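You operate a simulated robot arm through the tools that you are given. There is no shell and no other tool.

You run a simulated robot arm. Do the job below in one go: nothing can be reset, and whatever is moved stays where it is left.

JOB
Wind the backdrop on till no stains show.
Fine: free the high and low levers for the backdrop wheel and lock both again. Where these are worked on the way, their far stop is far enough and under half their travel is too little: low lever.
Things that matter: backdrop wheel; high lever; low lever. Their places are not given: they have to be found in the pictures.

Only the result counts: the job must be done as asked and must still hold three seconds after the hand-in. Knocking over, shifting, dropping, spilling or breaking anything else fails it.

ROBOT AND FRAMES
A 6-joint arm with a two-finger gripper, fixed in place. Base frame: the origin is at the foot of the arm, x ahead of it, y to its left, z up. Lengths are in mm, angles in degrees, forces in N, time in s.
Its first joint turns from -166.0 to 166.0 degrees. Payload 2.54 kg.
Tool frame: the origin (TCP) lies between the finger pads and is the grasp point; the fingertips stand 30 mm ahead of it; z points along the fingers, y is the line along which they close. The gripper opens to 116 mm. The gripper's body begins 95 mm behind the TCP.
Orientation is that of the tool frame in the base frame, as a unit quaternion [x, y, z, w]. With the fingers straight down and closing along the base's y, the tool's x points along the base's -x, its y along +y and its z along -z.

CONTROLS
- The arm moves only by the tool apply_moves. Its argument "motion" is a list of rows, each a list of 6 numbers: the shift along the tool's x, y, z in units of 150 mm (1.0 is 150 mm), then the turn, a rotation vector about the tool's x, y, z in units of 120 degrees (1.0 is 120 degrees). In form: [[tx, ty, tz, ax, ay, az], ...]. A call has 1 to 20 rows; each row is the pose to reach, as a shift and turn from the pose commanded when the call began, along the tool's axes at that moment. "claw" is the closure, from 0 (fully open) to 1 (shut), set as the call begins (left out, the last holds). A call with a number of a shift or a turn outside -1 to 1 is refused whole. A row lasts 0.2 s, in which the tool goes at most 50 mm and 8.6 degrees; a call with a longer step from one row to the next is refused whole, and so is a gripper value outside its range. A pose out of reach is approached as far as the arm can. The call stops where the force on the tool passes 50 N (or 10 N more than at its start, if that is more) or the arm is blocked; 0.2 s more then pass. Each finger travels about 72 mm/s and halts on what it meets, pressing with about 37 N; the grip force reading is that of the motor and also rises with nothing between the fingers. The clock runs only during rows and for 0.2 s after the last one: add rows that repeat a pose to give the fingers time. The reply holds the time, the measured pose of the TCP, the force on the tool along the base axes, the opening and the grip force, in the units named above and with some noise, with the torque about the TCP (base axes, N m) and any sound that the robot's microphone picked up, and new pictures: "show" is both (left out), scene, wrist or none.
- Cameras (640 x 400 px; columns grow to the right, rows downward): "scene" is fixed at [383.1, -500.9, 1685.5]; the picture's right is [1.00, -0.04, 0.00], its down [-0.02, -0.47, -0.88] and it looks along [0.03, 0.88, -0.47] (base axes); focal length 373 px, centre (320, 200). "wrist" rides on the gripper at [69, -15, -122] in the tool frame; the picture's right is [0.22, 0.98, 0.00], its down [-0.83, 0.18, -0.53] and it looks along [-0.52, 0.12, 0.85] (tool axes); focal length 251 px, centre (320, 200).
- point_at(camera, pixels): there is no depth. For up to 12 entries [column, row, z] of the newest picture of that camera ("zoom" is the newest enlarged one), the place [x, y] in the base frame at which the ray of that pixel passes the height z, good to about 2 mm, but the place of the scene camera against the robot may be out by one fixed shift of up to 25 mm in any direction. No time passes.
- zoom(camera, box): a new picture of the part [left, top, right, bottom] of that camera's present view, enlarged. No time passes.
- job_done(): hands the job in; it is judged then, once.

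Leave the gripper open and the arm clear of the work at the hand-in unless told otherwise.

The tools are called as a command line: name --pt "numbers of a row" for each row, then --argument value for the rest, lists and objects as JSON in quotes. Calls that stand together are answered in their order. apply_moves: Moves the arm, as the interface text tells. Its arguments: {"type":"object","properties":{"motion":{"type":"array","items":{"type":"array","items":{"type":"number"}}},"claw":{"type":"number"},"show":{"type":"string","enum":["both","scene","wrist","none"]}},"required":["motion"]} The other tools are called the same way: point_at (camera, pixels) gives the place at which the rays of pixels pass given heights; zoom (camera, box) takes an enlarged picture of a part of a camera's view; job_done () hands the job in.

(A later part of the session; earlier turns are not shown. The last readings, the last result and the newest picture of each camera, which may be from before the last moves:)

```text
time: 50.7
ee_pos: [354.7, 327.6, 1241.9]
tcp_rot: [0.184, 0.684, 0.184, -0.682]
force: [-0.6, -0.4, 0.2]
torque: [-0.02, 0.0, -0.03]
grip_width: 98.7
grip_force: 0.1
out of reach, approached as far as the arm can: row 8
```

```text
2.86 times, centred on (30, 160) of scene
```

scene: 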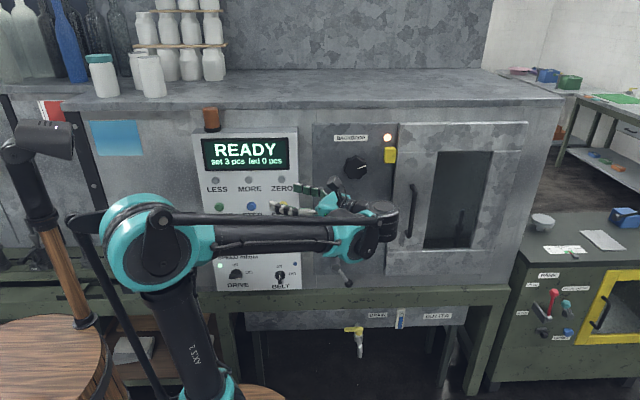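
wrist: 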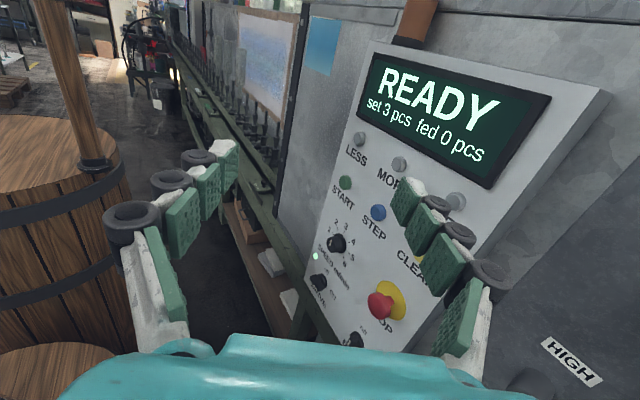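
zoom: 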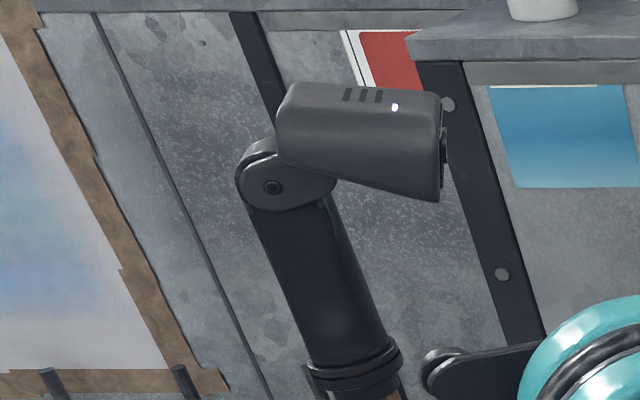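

Baseline recorded. I'll return to the wheel and turn it much further in one grip, rolling the tool to -70° to get about 140° of clockwise travel, then compare both candidate surfaces.

apply_moves --pt "-0.0212 0.0817 -0.0543 -0.0394 -0.0275 -0.0478" --pt "-0.0424 0.1635 -0.1085 -0.0788 -0.0549 -0.0955" --pt "-0.0635 0.2452 -0.1628 -0.1182 -0.0824 -0.1433" --pt "-0.0847 0.3269 -0.2171 -0.1576 -0.1099 -0.1911" --pt "-0.1059 0.4086 -0.2714 -0.197 -0.1373 -0.2389" --pt "-0.1271 0.4904 -0.3256 -0.2363 -0.1648 -0.2866" --pt "-0.1483 0.5721 -0.3799 -0.2757 -0.1922 -0.3344" --pt "-0.1695 0.6538 -0.4342 -0.3151 -0.2197 -0.3822" --pt "-0.1906 0.7355 -0.4885 -0.3545 -0.2472 -0.43" --pt "-0.2118 0.8173 -0.5427 -0.3939 -0.2746 -0.4777" --pt "-0.233 0.899 -0.597 -0.4333 -0.3021 -0.5255"

```text
time: 53.1
ee_pos: [498.3, 400.6, 1205.8]
tcp_rot: [0.123, 0.696, 0.697, -0.122]
force: [0.6, 0.4, 0.0]
torque: [0.01, 0.02, 0.0]
grip_width: 98.5
grip_force: 0.1
```

scene: 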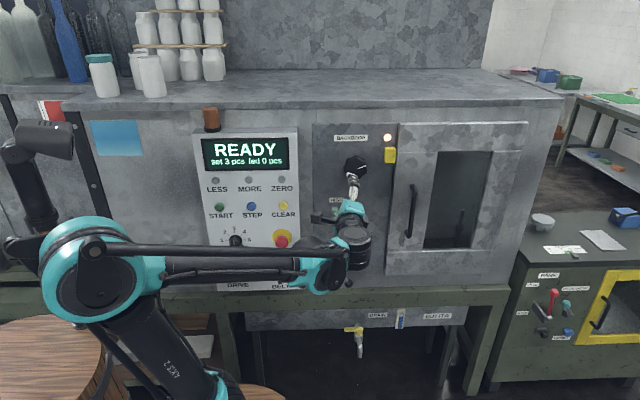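
wrist: 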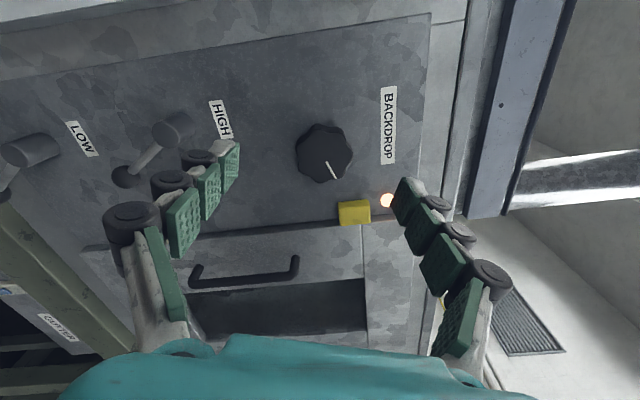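

Now I'll line up with the wheel and close in on it at this roll.

apply_moves --pt "-0.089 0.034 0.167 0 0 0" --pt "-0.178 0.068 0.333 0 0 0" --pt "-0.266 0.102 0.5 0 0 0" --pt "-0.355 0.136 0.667 0 0 0"

```text
time: 54.1
ee_pos: [555.7, 500.2, 1208.4]
tcp_rot: [0.123, 0.696, 0.696, -0.124]
force: [-0.7, -0.6, -0.4]
torque: [-0.04, -0.01, 0.0]
grip_width: 98.8
grip_force: 0.1
```

scene: 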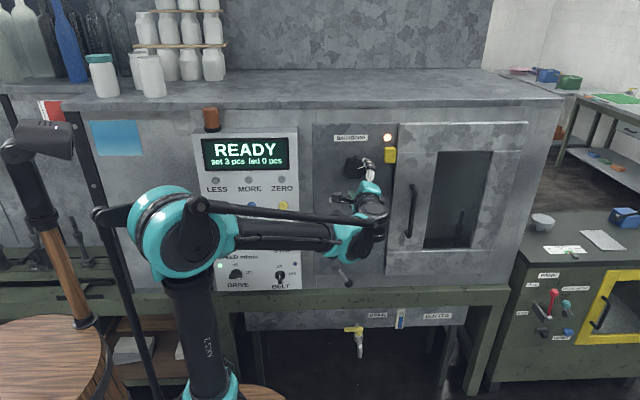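
wrist: 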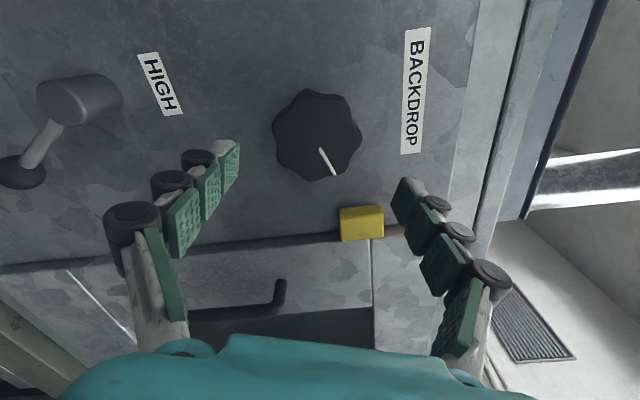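

The wheel is centred at (317,137). Advancing and gripping.

apply_moves --pt "0 0 0.2 0 0 0" --pt "0 0 0.4 0 0 0" --pt "0 0 0.52 0 0 0" --show "none"

apply_moves --pt "0 0 0 0 0 0" --pt "0 0 0 0 0 0" --pt "0 0 0 0 0 0" --claw 0.6 --show "wrist"

```text
time: 54.9
ee_pos: [555.8, 579.1, 1208.8]
tcp_rot: [0.122, 0.696, 0.697, -0.122]
force: [-0.2, -0.3, 0.7]
torque: [0.0, 0.0, -0.01]
grip_width: 98.8
grip_force: 0.0
```

```text
time: 55.7
ee_pos: [556.0, 578.8, 1208.3]
tcp_rot: [0.122, 0.698, 0.695, -0.124]
force: [-9.9, -16.1, -36.4]
torque: [-1.46, 0.04, 0.31]
grip_width: 76.1
grip_force: 21.6
```

wrist: 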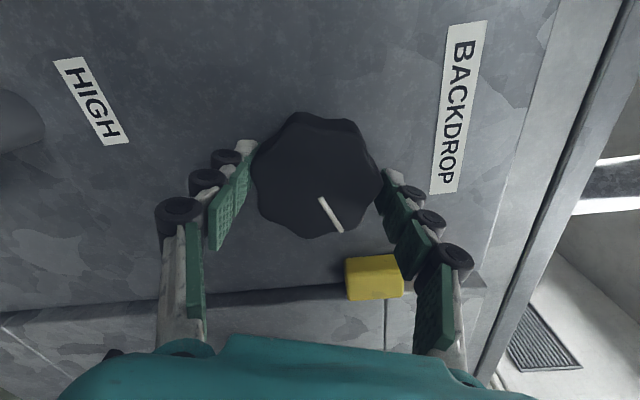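

The grip is off-centre: -36 N in z, with the wheel about 2 mm lower than the TCP. I'll shift down slightly to centre it.

apply_moves --pt "0 -0.008 0 0 0 0" --pt "0 -0.016 0 0 0 0" --pt "0 -0.016 0 0 0 0" --show "none"

```text
time: 56.5
ee_pos: [554.0, 579.4, 1205.0]
tcp_rot: [0.122, 0.697, 0.696, -0.124]
force: [-7.9, -14.5, -32.8]
torque: [-1.26, -0.03, 0.29]
grip_width: 72.8
grip_force: 19.5
```

apply_moves --pt "0 -0.008 0 0 0 0" --pt "0 -0.016 0 0 0 0" --pt "0 -0.016 0 0 0 0" --show "none"

```text
time: 57.3
ee_pos: [555.3, 578.9, 1204.8]
tcp_rot: [0.123, 0.695, 0.697, -0.123]
force: [4.3, 2.8, 9.6]
torque: [0.17, -0.01, 0.01]
grip_width: 70.8
grip_force: 45.4
```

Now it's well centred (about 10 N residual, 71 mm) near (555, 579, 1204.8). I'll turn clockwise 140°.

apply_moves --pt "0 0 0 0 0 0.0648" --pt "0 0 0 0 0 0.1296" --pt "0 0 0 0 0 0.1944" --pt "0 0 0 0 0 0.2593" --pt "0 0 0 0 0 0.3241" --pt "0 0 0 0 0 0.3889" --pt "0 0 0 0 0 0.4537" --pt "0 0 0 0 0 0.5185" --pt "0 0 0 0 0 0.5833" --pt "0 0 0 0 0 0.6481" --pt "0 0 0 0 0 0.713" --pt "0 0 0 0 0 0.7778" --pt "0 0 0 0 0 0.8426" --pt "0 0 0 0 0 0.9074" --pt "0 0 0 0 0 0.9722"

zoom --camera "scene" --box '[0, 90, 60, 230]'

zoom --camera "scene" --box '[420, 145, 500, 195]'

zoom --camera "scene" --box '[420, 195, 500, 250]'

```text
time: 58.6
ee_pos: [554.7, 577.9, 1205.0]
tcp_rot: [0.361, 0.607, 0.609, -0.361]
force: [1.3, 2.2, 5.3]
torque: [0.02, -0.02, 0.2]
grip_width: 70.3
grip_force: 45.1
stopped in row 6: the force on the tool passed its limit at 52 N (the readings are from after the stop); the commanded pose is now the measured one
```

scene: 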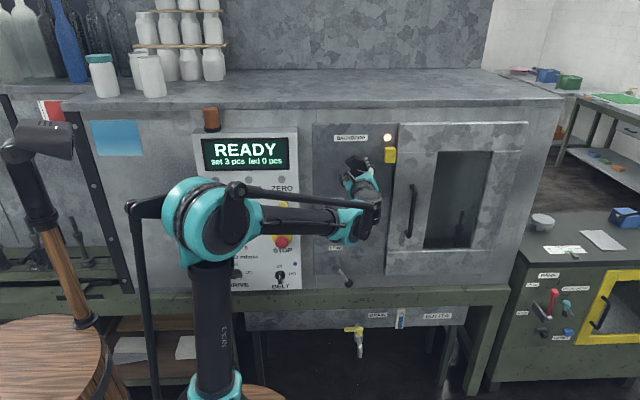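
wrist: 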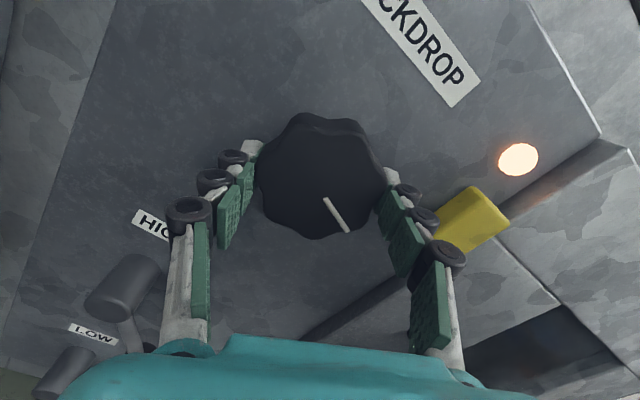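

```text
2.86 times, centred on (30, 160) of scene
```

zoom: 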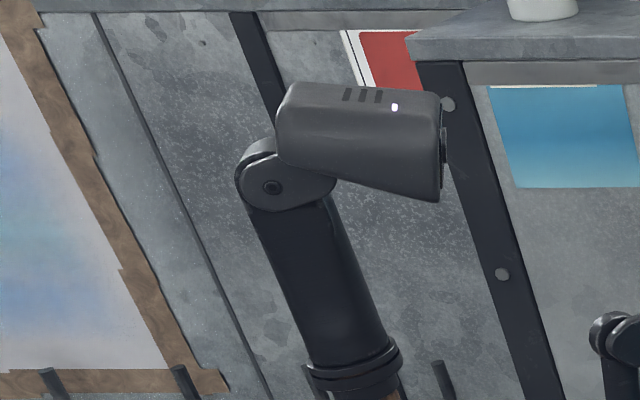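

```text
8.00 times, centred on (460, 170) of scene
```

zoom: 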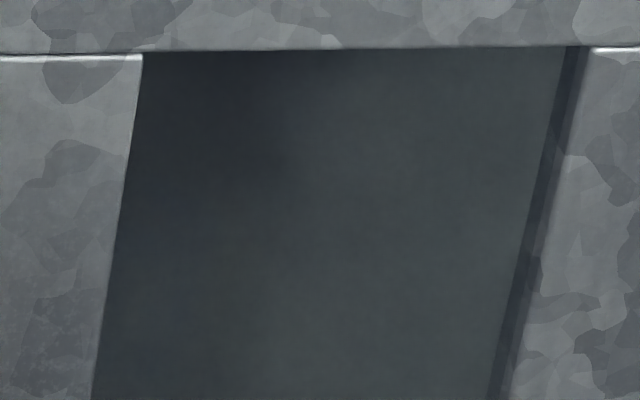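

```text
7.27 times, centred on (460, 222) of scene
```

zoom: 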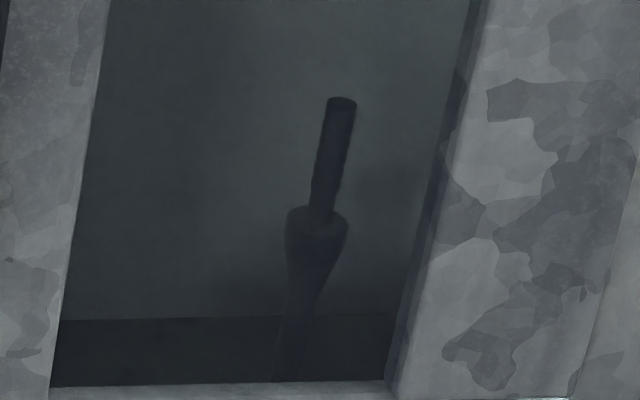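

It stopped on side force again after 41°, but the wheel does turn. The pattern on the taped sheet at far left may have shifted slightly. I'll continue clockwise in shorter bites.

apply_moves --pt "0 0 0 0 0 0.05" --pt "0 0 0 0 0 0.1" --pt "0 0 0 0 0 0.15" --pt "0 0 0 0 0 0.2" --pt "0 0 0 0 0 0.25" --pt "0 0 0 0 0 0.3" --pt "0 0 0 0 0 0.35" --pt "0 0 0 0 0 0.4" --show "none"

apply_moves --pt "0 0 0 0 0 0.05" --pt "0 0 0 0 0 0.1" --pt "0 0 0 0 0 0.15" --pt "0 0 0 0 0 0.2" --pt "0 0 0 0 0 0.25" --pt "0 0 0 0 0 0.3" --pt "0 0 0 0 0 0.35" --pt "0 0 0 0 0 0.4"

zoom --camera "scene" --box '[0, 90, 60, 230]'

```text
time: 60.4
ee_pos: [554.4, 579.3, 1204.4]
tcp_rot: [-0.577, -0.408, -0.408, 0.578]
force: [6.4, 12.1, 22.3]
torque: [0.83, 0.0, 0.05]
grip_width: 70.4
grip_force: 44.4
```

```text
time: 62.2
ee_pos: [554.9, 577.3, 1204.0]
tcp_rot: [-0.693, -0.138, -0.138, 0.694]
force: [5.1, 18.5, 33.0]
torque: [0.45, 0.01, -0.35]
grip_width: 70.0
grip_force: 44.7
```

scene: 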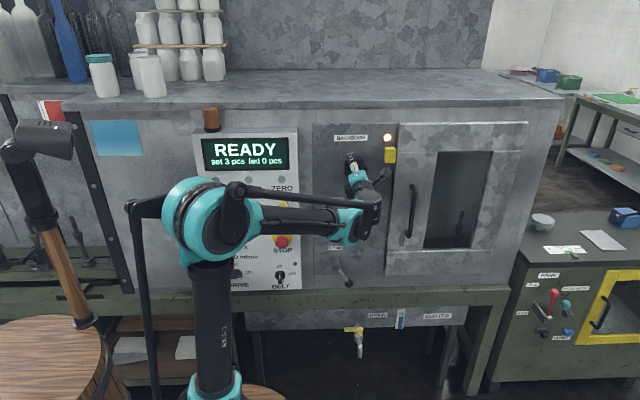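
wrist: 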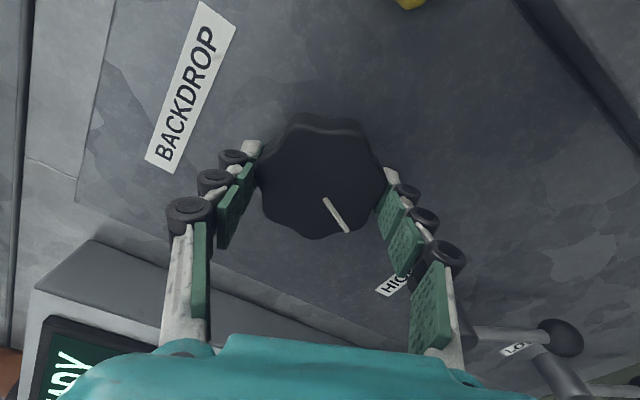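

```text
2.86 times, centred on (30, 160) of scene
```

zoom: 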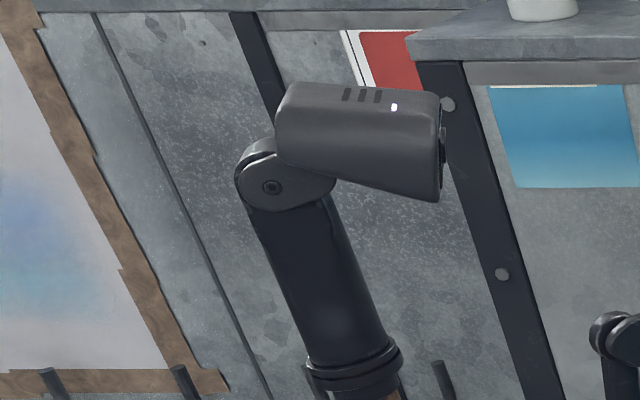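

The backdrop's stain pattern has clearly moved, with the blue area now smaller and lower. So the sheet at the left is the backdrop, and clockwise is winding it on. I'll open the fingers, roll back around the wheel in place and regrip.

apply_moves --pt "0.0026 -0.006 0 0 0 0" --pt "0.0026 -0.006 0 0 0 0" --pt "0.0026 -0.006 0 0 0 -0.07" --pt "0.0026 -0.006 0 0 0 -0.14" --pt "0.0026 -0.006 0 0 0 -0.21" --pt "0.0026 -0.006 0 0 0 -0.28" --pt "0.0026 -0.006 0 0 0 -0.35" --pt "0.0026 -0.006 0 0 0 -0.42" --pt "0.0026 -0.006 0 0 0 -0.49" --pt "0.0026 -0.006 0 0 0 -0.56" --pt "0.0026 -0.006 0 0 0 -0.63" --pt "0.0026 -0.006 0 0 0 -0.7" --pt "0.0026 -0.006 0 0 0 -0.77" --pt "0.0026 -0.006 0 0 0 -0.84" --pt "0.0026 -0.006 0 0 0 -0.91" --pt "0.0026 -0.006 0 0 0 -0.98" --claw 0.15 --show "wrist"

```text
time: 65.6
ee_pos: [554.3, 579.4, 1206.0]
tcp_rot: [0.239, 0.665, 0.666, -0.24]
force: [-0.6, -0.1, 0.0]
torque: [0.0, -0.04, -0.04]
grip_width: 98.8
grip_force: 0.1
```

wrist: 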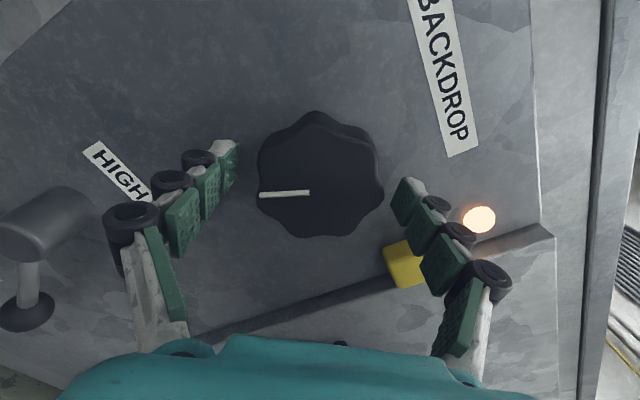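

Clear of the wheel, with nothing touched. Now I'll regrip and turn clockwise again.

apply_moves --pt "0 0 0 0 0 0" --pt "0 0 0 0 0 0" --pt "0 0 0 0 0 0" --claw 0.6 --show "none"

apply_moves --pt "0 0 0 0 0 0.06" --pt "0 0 0 0 0 0.12" --pt "0 0 0 0 0 0.18" --pt "0 0 0 0 0 0.24" --pt "0 0 0 0 0 0.3" --pt "0 0 0 0 0 0.36" --pt "0 0 0 0 0 0.42" --pt "0 0 0 0 0 0.48"

zoom --camera "scene" --box '[0, 90, 60, 230]'

```text
time: 66.4
ee_pos: [554.2, 578.5, 1205.1]
tcp_rot: [0.239, 0.666, 0.665, -0.241]
force: [-5.3, -5.2, -10.5]
torque: [-0.21, 0.05, 0.09]
grip_width: 71.0
grip_force: 44.8
```

```text
time: 68.2
ee_pos: [554.4, 578.0, 1205.7]
tcp_rot: [-0.531, -0.467, -0.466, 0.532]
force: [-9.2, 0.3, -23.3]
torque: [-0.63, 0.03, 0.51]
grip_width: 70.8
grip_force: 45.3
```

scene: 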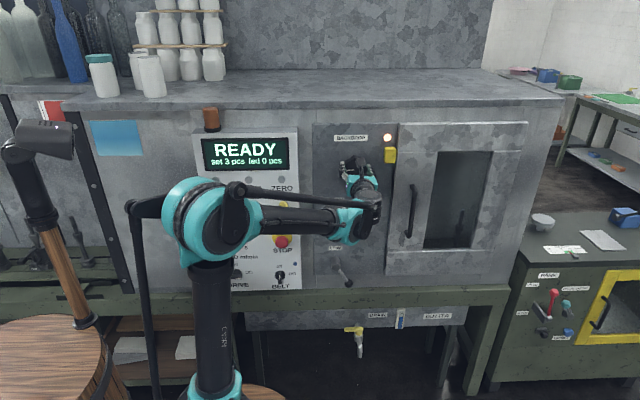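
wrist: 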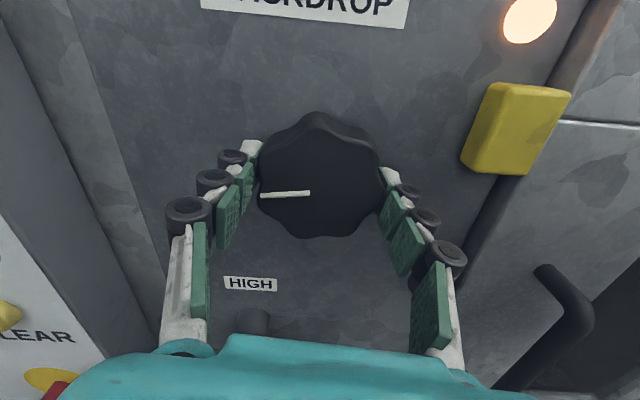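

```text
2.86 times, centred on (30, 160) of scene
```

zoom: 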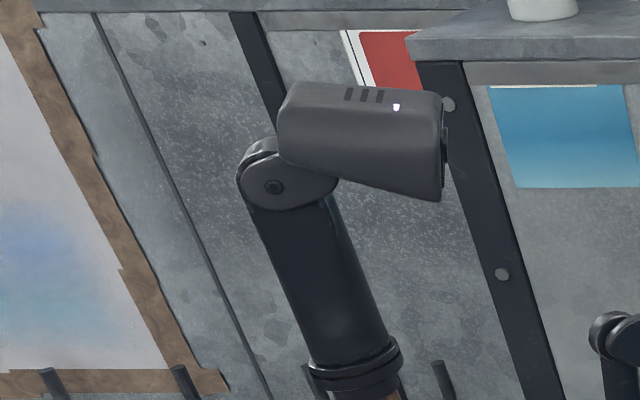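

The stains scroll downward as I wind clockwise. I'll continue this grip, then regrip and go on.

apply_moves --pt "0 0 0 0 0 0.06" --pt "0 0 0 0 0 0.12" --pt "0 0 0 0 0 0.18" --pt "0 0 0 0 0 0.24" --pt "0 0 0 0 0 0.3" --pt "0 0 0 0 0 0.36" --pt "0 0 0 0 0 0.42" --pt "0 0 0 0 0 0.48" --show "none"

apply_moves --pt "0 0 0 0 0 0" --pt "0 0 0 0 0 0" --pt "0 0 0 0 0 -0.07" --pt "0 0 0 0 0 -0.14" --pt "0 0 0 0 0 -0.21" --pt "0 0 0 0 0 -0.28" --pt "0 0 0 0 0 -0.35" --pt "0 0 0 0 0 -0.42" --pt "0 0 0 0 0 -0.49" --pt "0 0 0 0 0 -0.56" --pt "0 0 0 0 0 -0.63" --pt "0 0 0 0 0 -0.7" --pt "0 0 0 0 0 -0.77" --pt "0 0 0 0 0 -0.84" --pt "0 0 0 0 0 -0.91" --pt "0 0 0 0 0 -0.98" --claw 0.15 --show "wrist"

zoom --camera "scene" --box '[0, 90, 60, 230]'

```text
time: 70.0
ee_pos: [554.7, 580.2, 1204.9]
tcp_rot: [-0.69, -0.153, -0.152, 0.691]
force: [-4.3, 0.7, -19.2]
torque: [-0.76, 0.0, 0.09]
grip_width: 70.6
grip_force: 44.5
```

```text
time: 73.4
ee_pos: [554.9, 579.0, 1205.8]
tcp_rot: [0.226, 0.67, 0.671, -0.225]
force: [-0.4, 0.4, 0.3]
torque: [0.01, 0.0, -0.01]
grip_width: 98.4
grip_force: 0.1
```

wrist: 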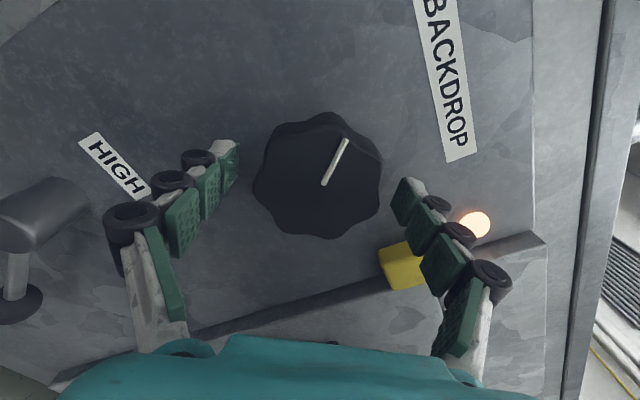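

```text
2.86 times, centred on (30, 160) of scene
```

zoom: 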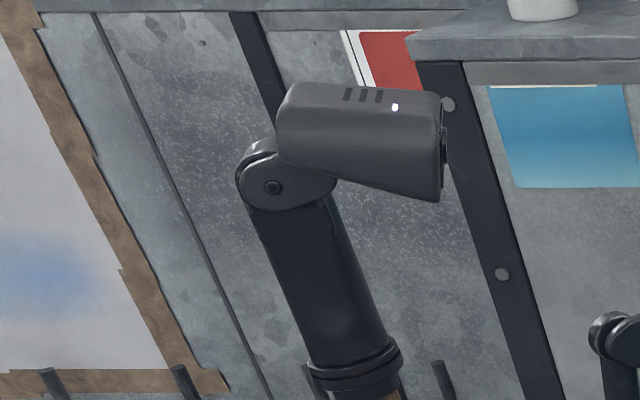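

Progress: only one blue blob remains, at (40,280) in the zoom. I'll regrip and keep winding.

apply_moves --pt "0 0 0 0 0 0" --pt "0 0 0 0 0 0" --pt "0 0 0 0 0 0" --claw 0.6 --show "none"

apply_moves --pt "0 0 0 0 0 0.06" --pt "0 0 0 0 0 0.12" --pt "0 0 0 0 0 0.18" --pt "0 0 0 0 0 0.24" --pt "0 0 0 0 0 0.3" --pt "0 0 0 0 0 0.36" --pt "0 0 0 0 0 0.42" --pt "0 0 0 0 0 0.48" --show "scene"

zoom --camera "scene" --box '[0, 90, 60, 230]'

```text
time: 74.2
ee_pos: [554.4, 578.5, 1205.1]
tcp_rot: [0.225, 0.671, 0.669, -0.227]
force: [-3.4, -4.0, -7.5]
torque: [-0.17, -0.04, 0.1]
grip_width: 70.6
grip_force: 44.9
```

```text
time: 76.0
ee_pos: [555.0, 579.4, 1205.1]
tcp_rot: [-0.521, -0.477, -0.477, 0.522]
force: [-1.0, -2.7, -1.4]
torque: [-0.11, -0.01, -0.04]
grip_width: 70.3
grip_force: 45.7
```

scene: 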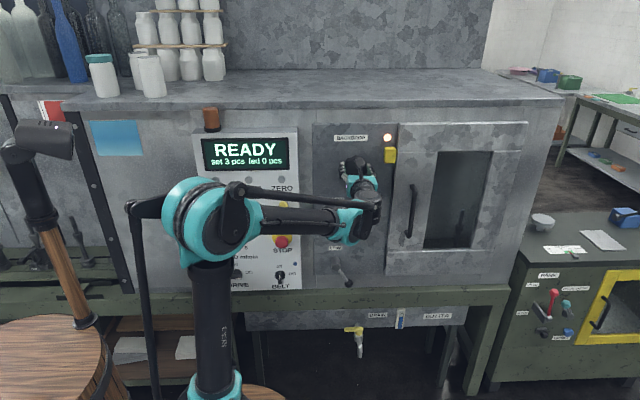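

```text
2.86 times, centred on (30, 160) of scene
```

zoom: 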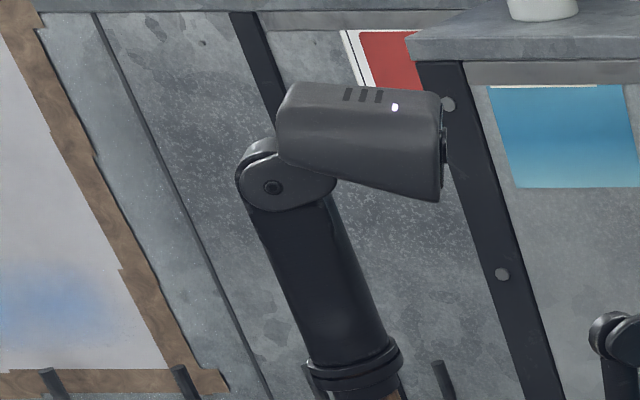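

The blob is now at about (40,310) and moving down. Continuing.

apply_moves --pt "0 0 0 0 0 0.06" --pt "0 0 0 0 0 0.12" --pt "0 0 0 0 0 0.18" --pt "0 0 0 0 0 0.24" --pt "0 0 0 0 0 0.3" --pt "0 0 0 0 0 0.36" --pt "0 0 0 0 0 0.42" --pt "0 0 0 0 0 0.48" --show "none"

apply_moves --pt "0 0 0 0 0 0" --pt "0 0 0 0 0 0" --pt "0 0 0 0 0 -0.07" --pt "0 0 0 0 0 -0.14" --pt "0 0 0 0 0 -0.21" --pt "0 0 0 0 0 -0.28" --pt "0 0 0 0 0 -0.35" --pt "0 0 0 0 0 -0.42" --pt "0 0 0 0 0 -0.49" --pt "0 0 0 0 0 -0.56" --pt "0 0 0 0 0 -0.63" --pt "0 0 0 0 0 -0.7" --pt "0 0 0 0 0 -0.77" --pt "0 0 0 0 0 -0.84" --pt "0 0 0 0 0 -0.91" --pt "0 0 0 0 0 -0.98" --claw 0.15 --show "wrist"

zoom --camera "scene" --box '[0, 90, 60, 230]'

```text
time: 77.8
ee_pos: [554.6, 579.2, 1205.0]
tcp_rot: [-0.687, -0.167, -0.167, 0.687]
force: [7.2, 3.8, 0.7]
torque: [-0.1, 0.0, -0.42]
grip_width: 70.1
grip_force: 44.8
```

```text
time: 81.2
ee_pos: [554.3, 579.1, 1205.8]
tcp_rot: [0.211, 0.675, 0.675, -0.213]
force: [-0.2, 0.5, 0.5]
torque: [0.04, 0.02, 0.03]
grip_width: 98.6
grip_force: 0.0
```

wrist: 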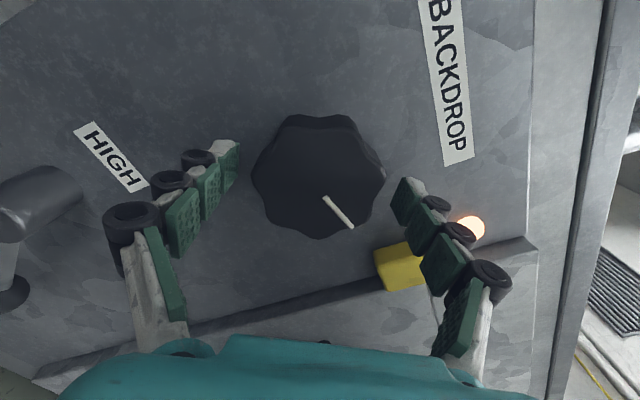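

```text
2.86 times, centred on (30, 160) of scene
```

zoom: 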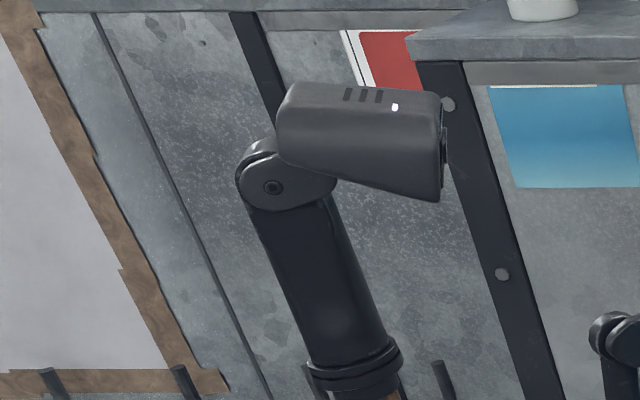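

The visible part of the backdrop is now clean white. The scene camera only catches its right edge, so I'll back out and look at the whole sheet with the wrist camera, as before.

apply_moves --pt "0 0 -0.2 0 0 0" --pt "0 0 -0.45 0 0 0" --pt "0 0 -0.7 0 0 0" --pt "0 0 -1.0 0 0 0" --show "none"

apply_moves --pt "0.096 -0.037 -0.066 0.0459 0.0238 0.0415" --pt "0.192 -0.074 -0.132 0.0917 0.0476 0.0829" --pt "0.288 -0.111 -0.198 0.1376 0.0715 0.1244" --pt "0.384 -0.148 -0.264 0.1834 0.0953 0.1658" --pt "0.48 -0.185 -0.33 0.2293 0.1191 0.2073" --pt "0.576 -0.221 -0.396 0.2752 0.1429 0.2488" --pt "0.672 -0.258 -0.462 0.321 0.1667 0.2902" --pt "0.768 -0.295 -0.528 0.3669 0.1906 0.3317" --pt "0.864 -0.332 -0.594 0.4127 0.2144 0.3731" --pt "0.96 -0.369 -0.66 0.4586 0.2382 0.4146"

zoom --camera "wrist" --box '[225, 0, 305, 120]'

```text
time: 82.2
ee_pos: [554.1, 426.1, 1205.9]
tcp_rot: [0.213, 0.674, 0.675, -0.213]
force: [0.2, -0.1, 0.6]
torque: [0.0, -0.01, 0.02]
grip_width: 98.9
grip_force: 0.2
```

```text
time: 84.4
ee_pos: [391.1, 351.9, 1242.1]
tcp_rot: [0.186, 0.683, 0.184, -0.682]
force: [-0.3, 0.5, 0.9]
torque: [-0.02, -0.01, -0.02]
grip_width: 98.5
grip_force: 0.0
out of reach, approached as far as the arm can: row 10
```

scene: 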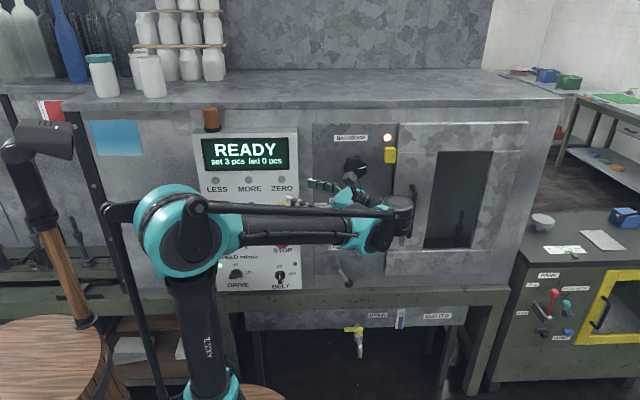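
wrist: 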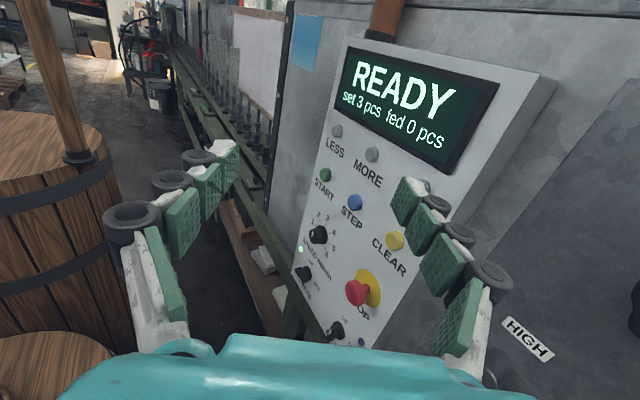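

```text
3.33 times, centred on (265, 60) of wrist
```

zoom: 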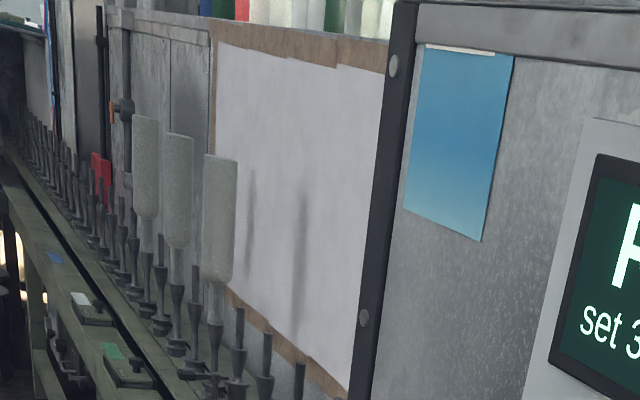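

The sheet is now white. Only the two spindle shadows remain, and they were in the same spots before. I'll zoom in closely for leftover colour along all the edges.

zoom --camera "wrist" --box '[228, 8, 288, 56]'

zoom --camera "wrist" --box '[228, 50, 288, 110]'

zoom --camera "wrist" --box '[225, 70, 265, 120]'

```text
8.33 times, centred on (258, 32) of wrist
```

zoom: 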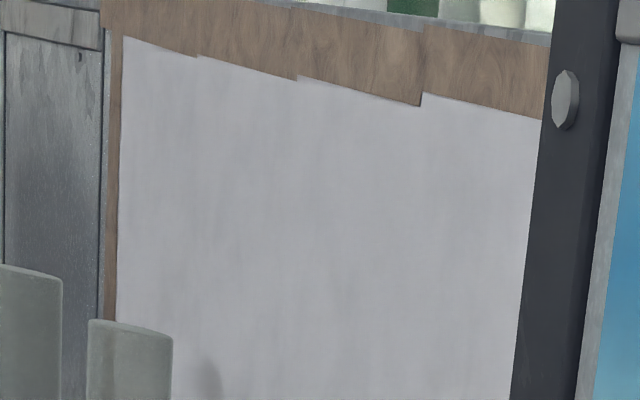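

```text
6.67 times, centred on (258, 80) of wrist
```

zoom: 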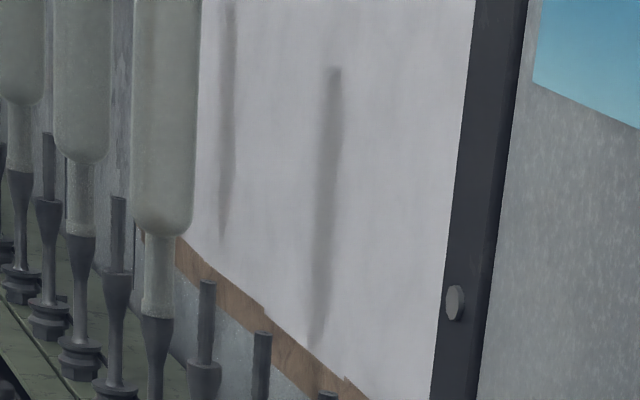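

```text
8.00 times, centred on (245, 95) of wrist
```

zoom: 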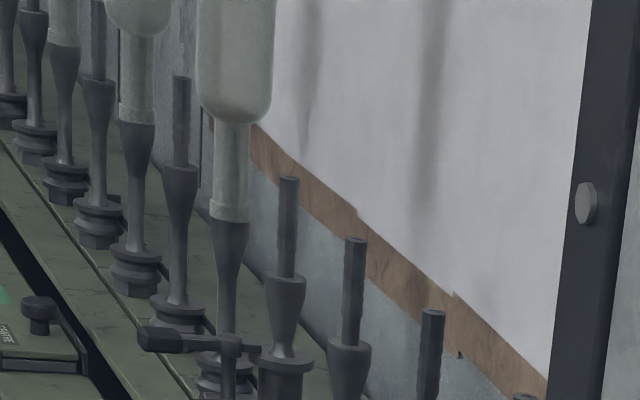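

The backdrop is clean: white all over, with only spindle shadows. The scene view shows the right edge clean too. Now I'll lock the levers again, HIGH first. I'll swing the tool to face the panel at -30° roll so the fingers straddle the lever in its lowered position.

apply_moves --pt "-0.105 0.084 -0.045 -0.054 -0.0143 -0.0253" --pt "-0.21 0.168 -0.09 -0.108 -0.0286 -0.0505" --pt "-0.316 0.252 -0.134 -0.162 -0.0429 -0.0758" --pt "-0.421 0.336 -0.179 -0.216 -0.0572 -0.101" --pt "-0.526 0.42 -0.224 -0.27 -0.0715 -0.1263" --pt "-0.631 0.504 -0.269 -0.324 -0.0858 -0.1515" --pt "-0.737 0.588 -0.313 -0.378 -0.1001 -0.1768" --pt "-0.842 0.672 -0.358 -0.432 -0.1144 -0.202" --pt "-0.947 0.756 -0.403 -0.486 -0.1287 -0.2273" --claw 0.4

```text
time: 86.4
ee_pos: [499.6, 420.7, 1101.4]
tcp_rot: [0.352, 0.612, 0.614, -0.354]
force: [-0.1, -0.4, 0.5]
torque: [0.02, 0.02, 0.01]
grip_width: 69.6
grip_force: 0.0
```

scene: 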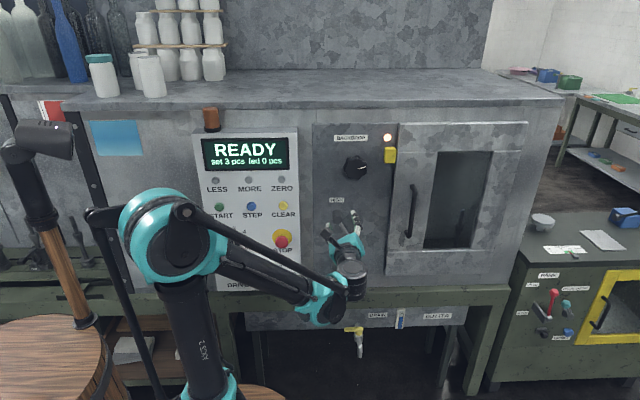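
wrist: 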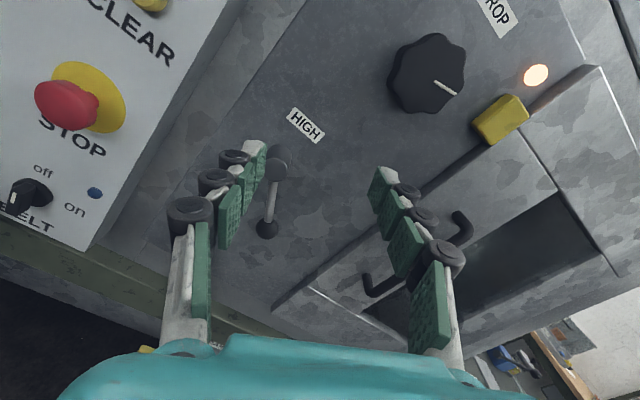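

apply_moves --pt "-0.206 -0.042 0.067 0 0 0" --pt "-0.413 -0.085 0.134 0 0 0" --pt "-0.62 -0.127 0.2 0 0 0" --pt "-0.826 -0.169 0.267 0 0 0"

```text
time: 87.4
ee_pos: [537.4, 461.0, 982.3]
tcp_rot: [0.352, 0.612, 0.612, -0.356]
force: [0.5, 0.2, 0.0]
torque: [-0.01, 0.0, -0.04]
grip_width: 69.6
grip_force: 0.1
```

scene: 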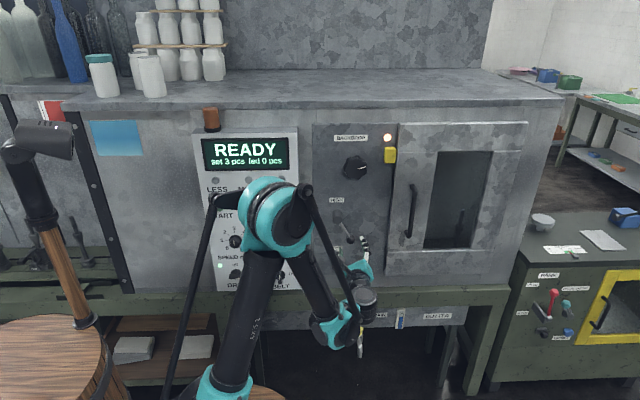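
wrist: 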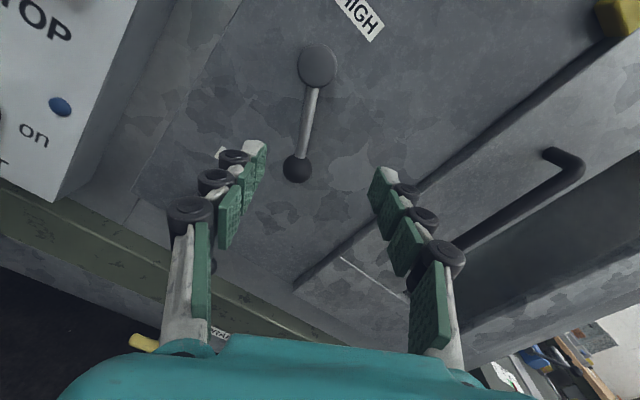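

The HIGH ball is at (297,168). I'll shift to line up with it, about -47 mm along tool x and -13 mm along tool y, then look again.

apply_moves --pt "-0.156 -0.045 0.1 0 0 0" --pt "-0.313 -0.09 0.2 0 0 0" --show "wrist"

```text
time: 88.0
ee_pos: [550.5, 489.9, 932.7]
tcp_rot: [0.352, 0.612, 0.613, -0.355]
force: [-0.5, -0.4, 0.0]
torque: [0.03, -0.02, -0.01]
grip_width: 69.7
grip_force: 0.1
```

wrist: 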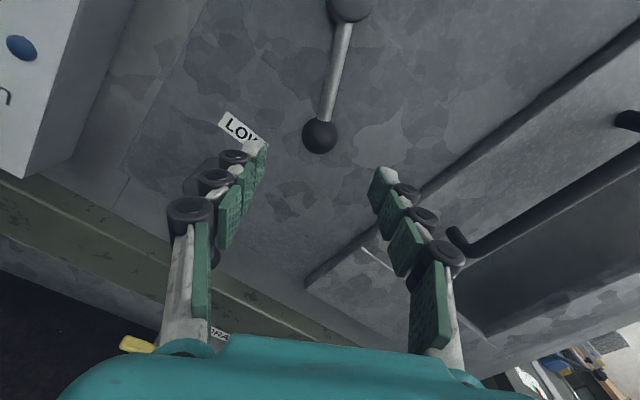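

The ball at (320,135) is aligned. I'll advance to straddle it and close into a loose cage.

apply_moves --pt "0 0 0.2 0 0 0" --pt "0 0 0.4 0 0 0" --pt "0 0 0.5 0 0 0" --pt "0 0 0.56 0 0 0" --show "none"

apply_moves --pt "0 0 0 0 0 0" --pt "0 0 0 0 0 0" --pt "0 0 0 0 0 0" --claw 0.68 --show "wrist"

```text
time: 89.0
ee_pos: [551.7, 576.2, 934.6]
tcp_rot: [0.352, 0.612, 0.613, -0.355]
force: [0.0, 0.6, -0.5]
torque: [-0.01, 0.01, -0.01]
grip_width: 69.6
grip_force: 0.0
```

```text
time: 89.8
ee_pos: [550.9, 575.2, 934.0]
tcp_rot: [0.352, 0.612, 0.613, -0.355]
force: [-0.5, -0.7, -0.3]
torque: [-0.03, -0.02, 0.02]
grip_width: 37.1
grip_force: 0.2
```

wrist: 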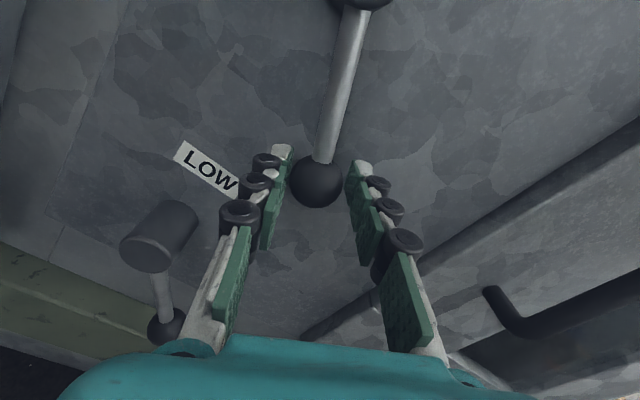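

The ball is caged with no force. I'll raise the HIGH lever back along its arc, 57° counter-clockwise.

apply_moves --pt "0.0056 0.0861 0 0 0 -0.0625" --pt "0.0225 0.1708 0 0 0 -0.125" --pt "0.0502 0.2526 0 0 0 -0.1875" --pt "0.0884 0.33 0 0 0 -0.25" --pt "0.1364 0.4018 0 0 0 -0.3125" --pt "0.1933 0.4667 0 0 0 -0.375" --pt "0.2582 0.5236 0 0 0 -0.4375" --pt "0.3005 0.5535 0 0 0 -0.475"

```text
time: 91.6
ee_pos: [601.1, 574.4, 1014.4]
tcp_rot: [0.017, 0.706, 0.708, -0.02]
force: [0.5, -0.6, -1.6]
torque: [-0.04, -0.03, -0.03]
grip_width: 38.4
grip_force: 0.6
```

scene: 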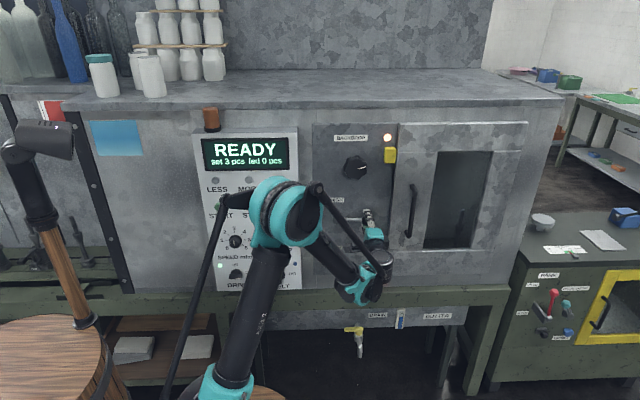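
wrist: 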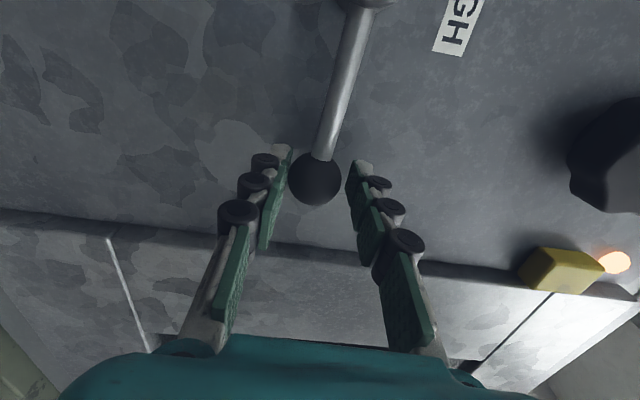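

Nearly horizontal. I'll grip the ball and press up gently to seat the lever on its original stop.

apply_moves --pt "0 0 0 0 0 0" --pt "0 0 0 0 0 0" --pt "0 0 0 0 0 0" --claw 0.85 --show "none"

apply_moves --pt "0 0.015 0 0 0 -0.01" --pt "0 0.03 0 0 0 -0.02" --pt "0 0.04 0 0 0 -0.025" --pt "0 0.045 0 0 0 -0.025" --pt "0 0.045 0 0 0 -0.025" --show "wrist"

```text
time: 92.4
ee_pos: [600.8, 574.7, 1014.0]
tcp_rot: [0.018, 0.706, 0.708, -0.019]
force: [1.6, -1.4, 1.1]
torque: [0.02, 0.1, -0.07]
grip_width: 30.0
grip_force: 44.9
```

```text
time: 93.6
ee_pos: [601.4, 574.8, 1020.8]
tcp_rot: [-0.001, 0.705, 0.709, -0.001]
force: [-3.3, -21.0, -17.6]
torque: [-0.34, -0.4, 0.04]
grip_width: 30.0
grip_force: 45.5
```

wrist: 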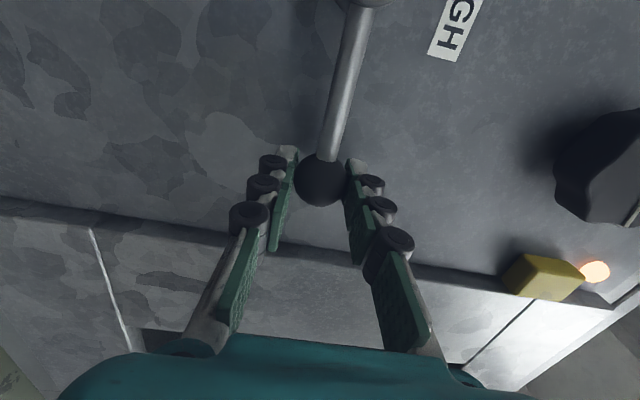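

HIGH is back on its stop, with -18 N at z=1020.8, the same as at the start. I'll release and back out.

apply_moves --pt "0 0 0 0 0 0" --pt "0 0 0 0 0 0" --pt "0 0 -0.2 0 0 0" --pt "0 0 -0.45 0 0 0" --pt "0 0 -0.7 0 0 0" --pt "0 0 -0.95 0 0 0" --claw 0.4

```text
time: 95.0
ee_pos: [601.4, 433.6, 1020.2]
tcp_rot: [-0.002, 0.706, 0.708, -0.002]
force: [-0.4, 0.5, 0.3]
torque: [-0.01, 0.01, 0.02]
grip_width: 69.6
grip_force: 0.0
```

scene: 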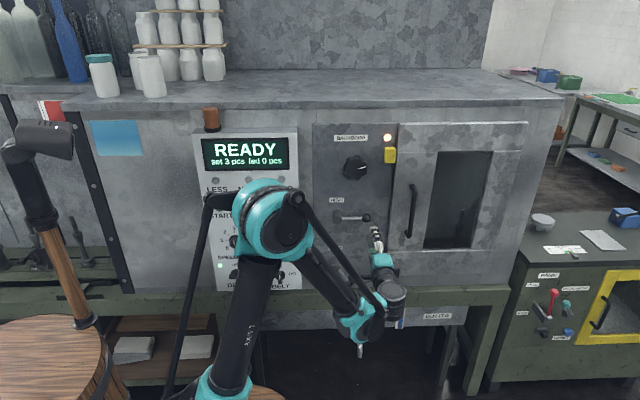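
wrist: 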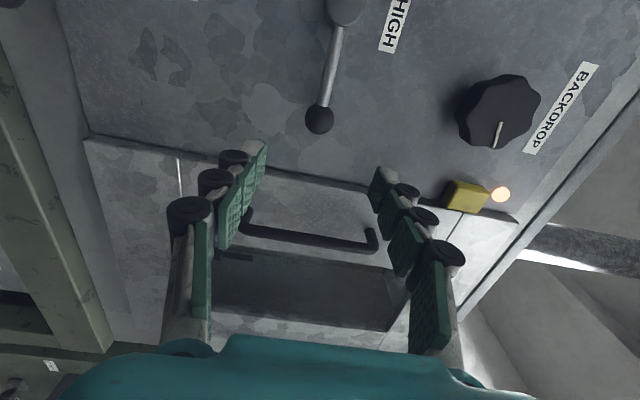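

HIGH is horizontal again at boss (345,10) and ball (320,119). For LOW I'll pitch the tool down 40° with closed fingers and roll the camera to the top, staying in front of the panel.

apply_moves --pt "0.045 -0.0111 -0.0022 0.0217 -0.0217 0.0597" --pt "0.09 -0.0222 -0.0045 0.0435 -0.0435 0.1194" --pt "0.135 -0.0333 -0.0067 0.0652 -0.0652 0.1791" --pt "0.18 -0.0443 -0.009 0.0869 -0.0869 0.2388" --pt "0.225 -0.0554 -0.0112 0.1086 -0.1086 0.2985" --pt "0.27 -0.0665 -0.0135 0.1304 -0.1304 0.3583" --pt "0.315 -0.0776 -0.0157 0.1521 -0.1521 0.418" --pt "0.36 -0.0887 -0.018 0.1738 -0.1738 0.4777" --pt "0.405 -0.0998 -0.0202 0.1955 -0.1955 0.5374" --pt "0.45 -0.1108 -0.0225 0.2173 -0.2173 0.5971" --pt "0.495 -0.1219 -0.0247 0.239 -0.239 0.6568" --pt "0.54 -0.133 -0.027 0.2607 -0.2607 0.7165" --claw 1.0

```text
time: 97.6
ee_pos: [519.7, 427.2, 1000.4]
tcp_rot: [0.639, 0.641, 0.299, -0.301]
force: [0.3, -0.5, -0.2]
torque: [0.0, 0.0, 0.01]
grip_width: 0.0
grip_force: 28.7
```

scene: 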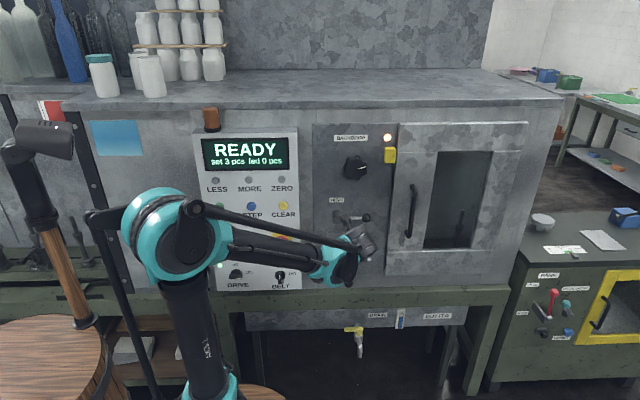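
wrist: 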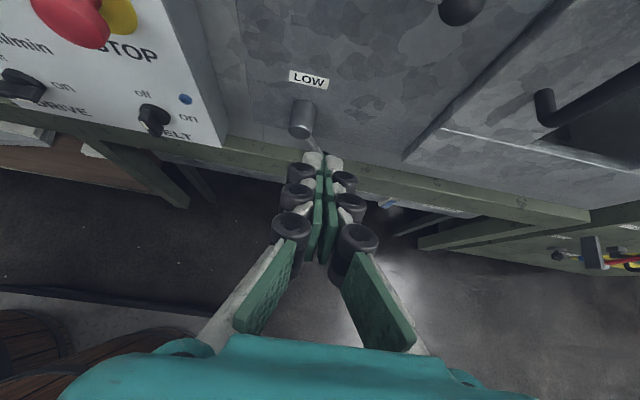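

apply_moves --pt "-0.13 -0.025 0.2 0 0 0" --pt "-0.26 -0.05 0.4 0 0 0" --pt "-0.39 -0.075 0.6 0 0 0" --pt "-0.52 -0.1 0.8 0 0 0" --pt "-0.638 -0.127 0.99 0 0 0"

```text
time: 98.8
ee_pos: [500.3, 480.9, 831.4]
tcp_rot: [0.639, 0.642, 0.299, -0.301]
force: [-0.5, -0.1, 0.1]
torque: [0.01, -0.01, 0.01]
grip_width: 0.0
grip_force: 29.1
```

scene: 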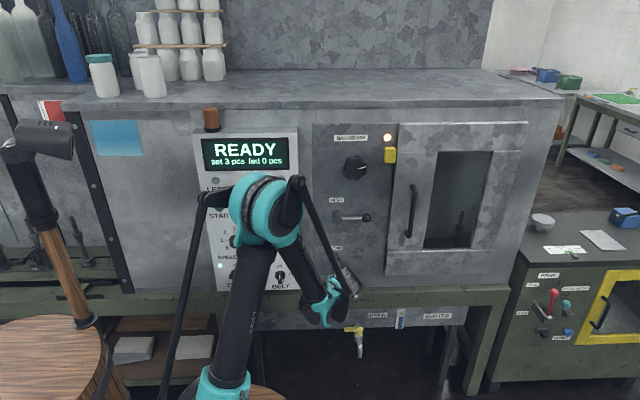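
wrist: 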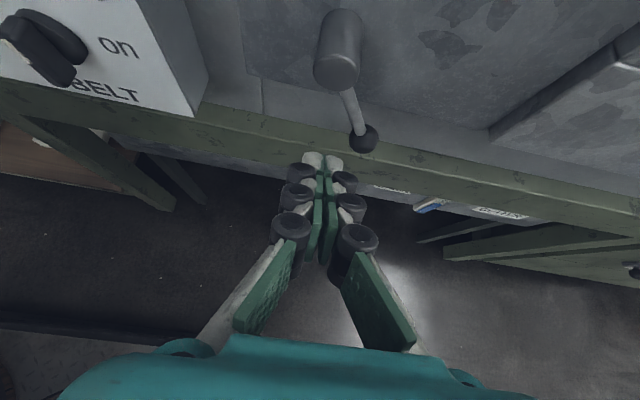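

I see the LOW lever hanging, boss (338,60) and ball (364,138). My insertion line ends at about (320,125), to its left. I'll verify the ball's place, and the rail edge, before inserting.

zoom --camera "wrist" --box '[280, 20, 440, 180]'

point_at --camera "wrist" --pixels '[[364, 138, 730], [364, 138, 735], [364, 138, 740], [338, 70, 820], [300, 160, 680], [300, 160, 690], [290, 120, 685], [290, 120, 700]]'

```text
2.50 times, centred on (360, 100) of wrist
```

zoom: 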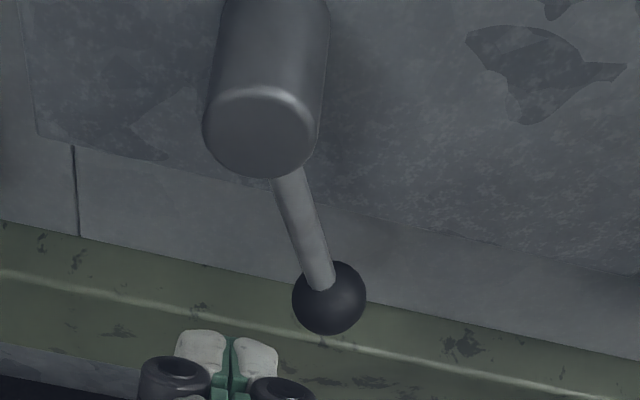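

```text
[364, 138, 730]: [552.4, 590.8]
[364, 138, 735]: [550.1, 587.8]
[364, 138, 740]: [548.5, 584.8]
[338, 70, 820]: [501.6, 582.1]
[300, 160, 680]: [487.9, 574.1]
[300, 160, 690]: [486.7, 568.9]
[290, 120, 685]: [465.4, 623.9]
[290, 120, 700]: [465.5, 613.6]
```

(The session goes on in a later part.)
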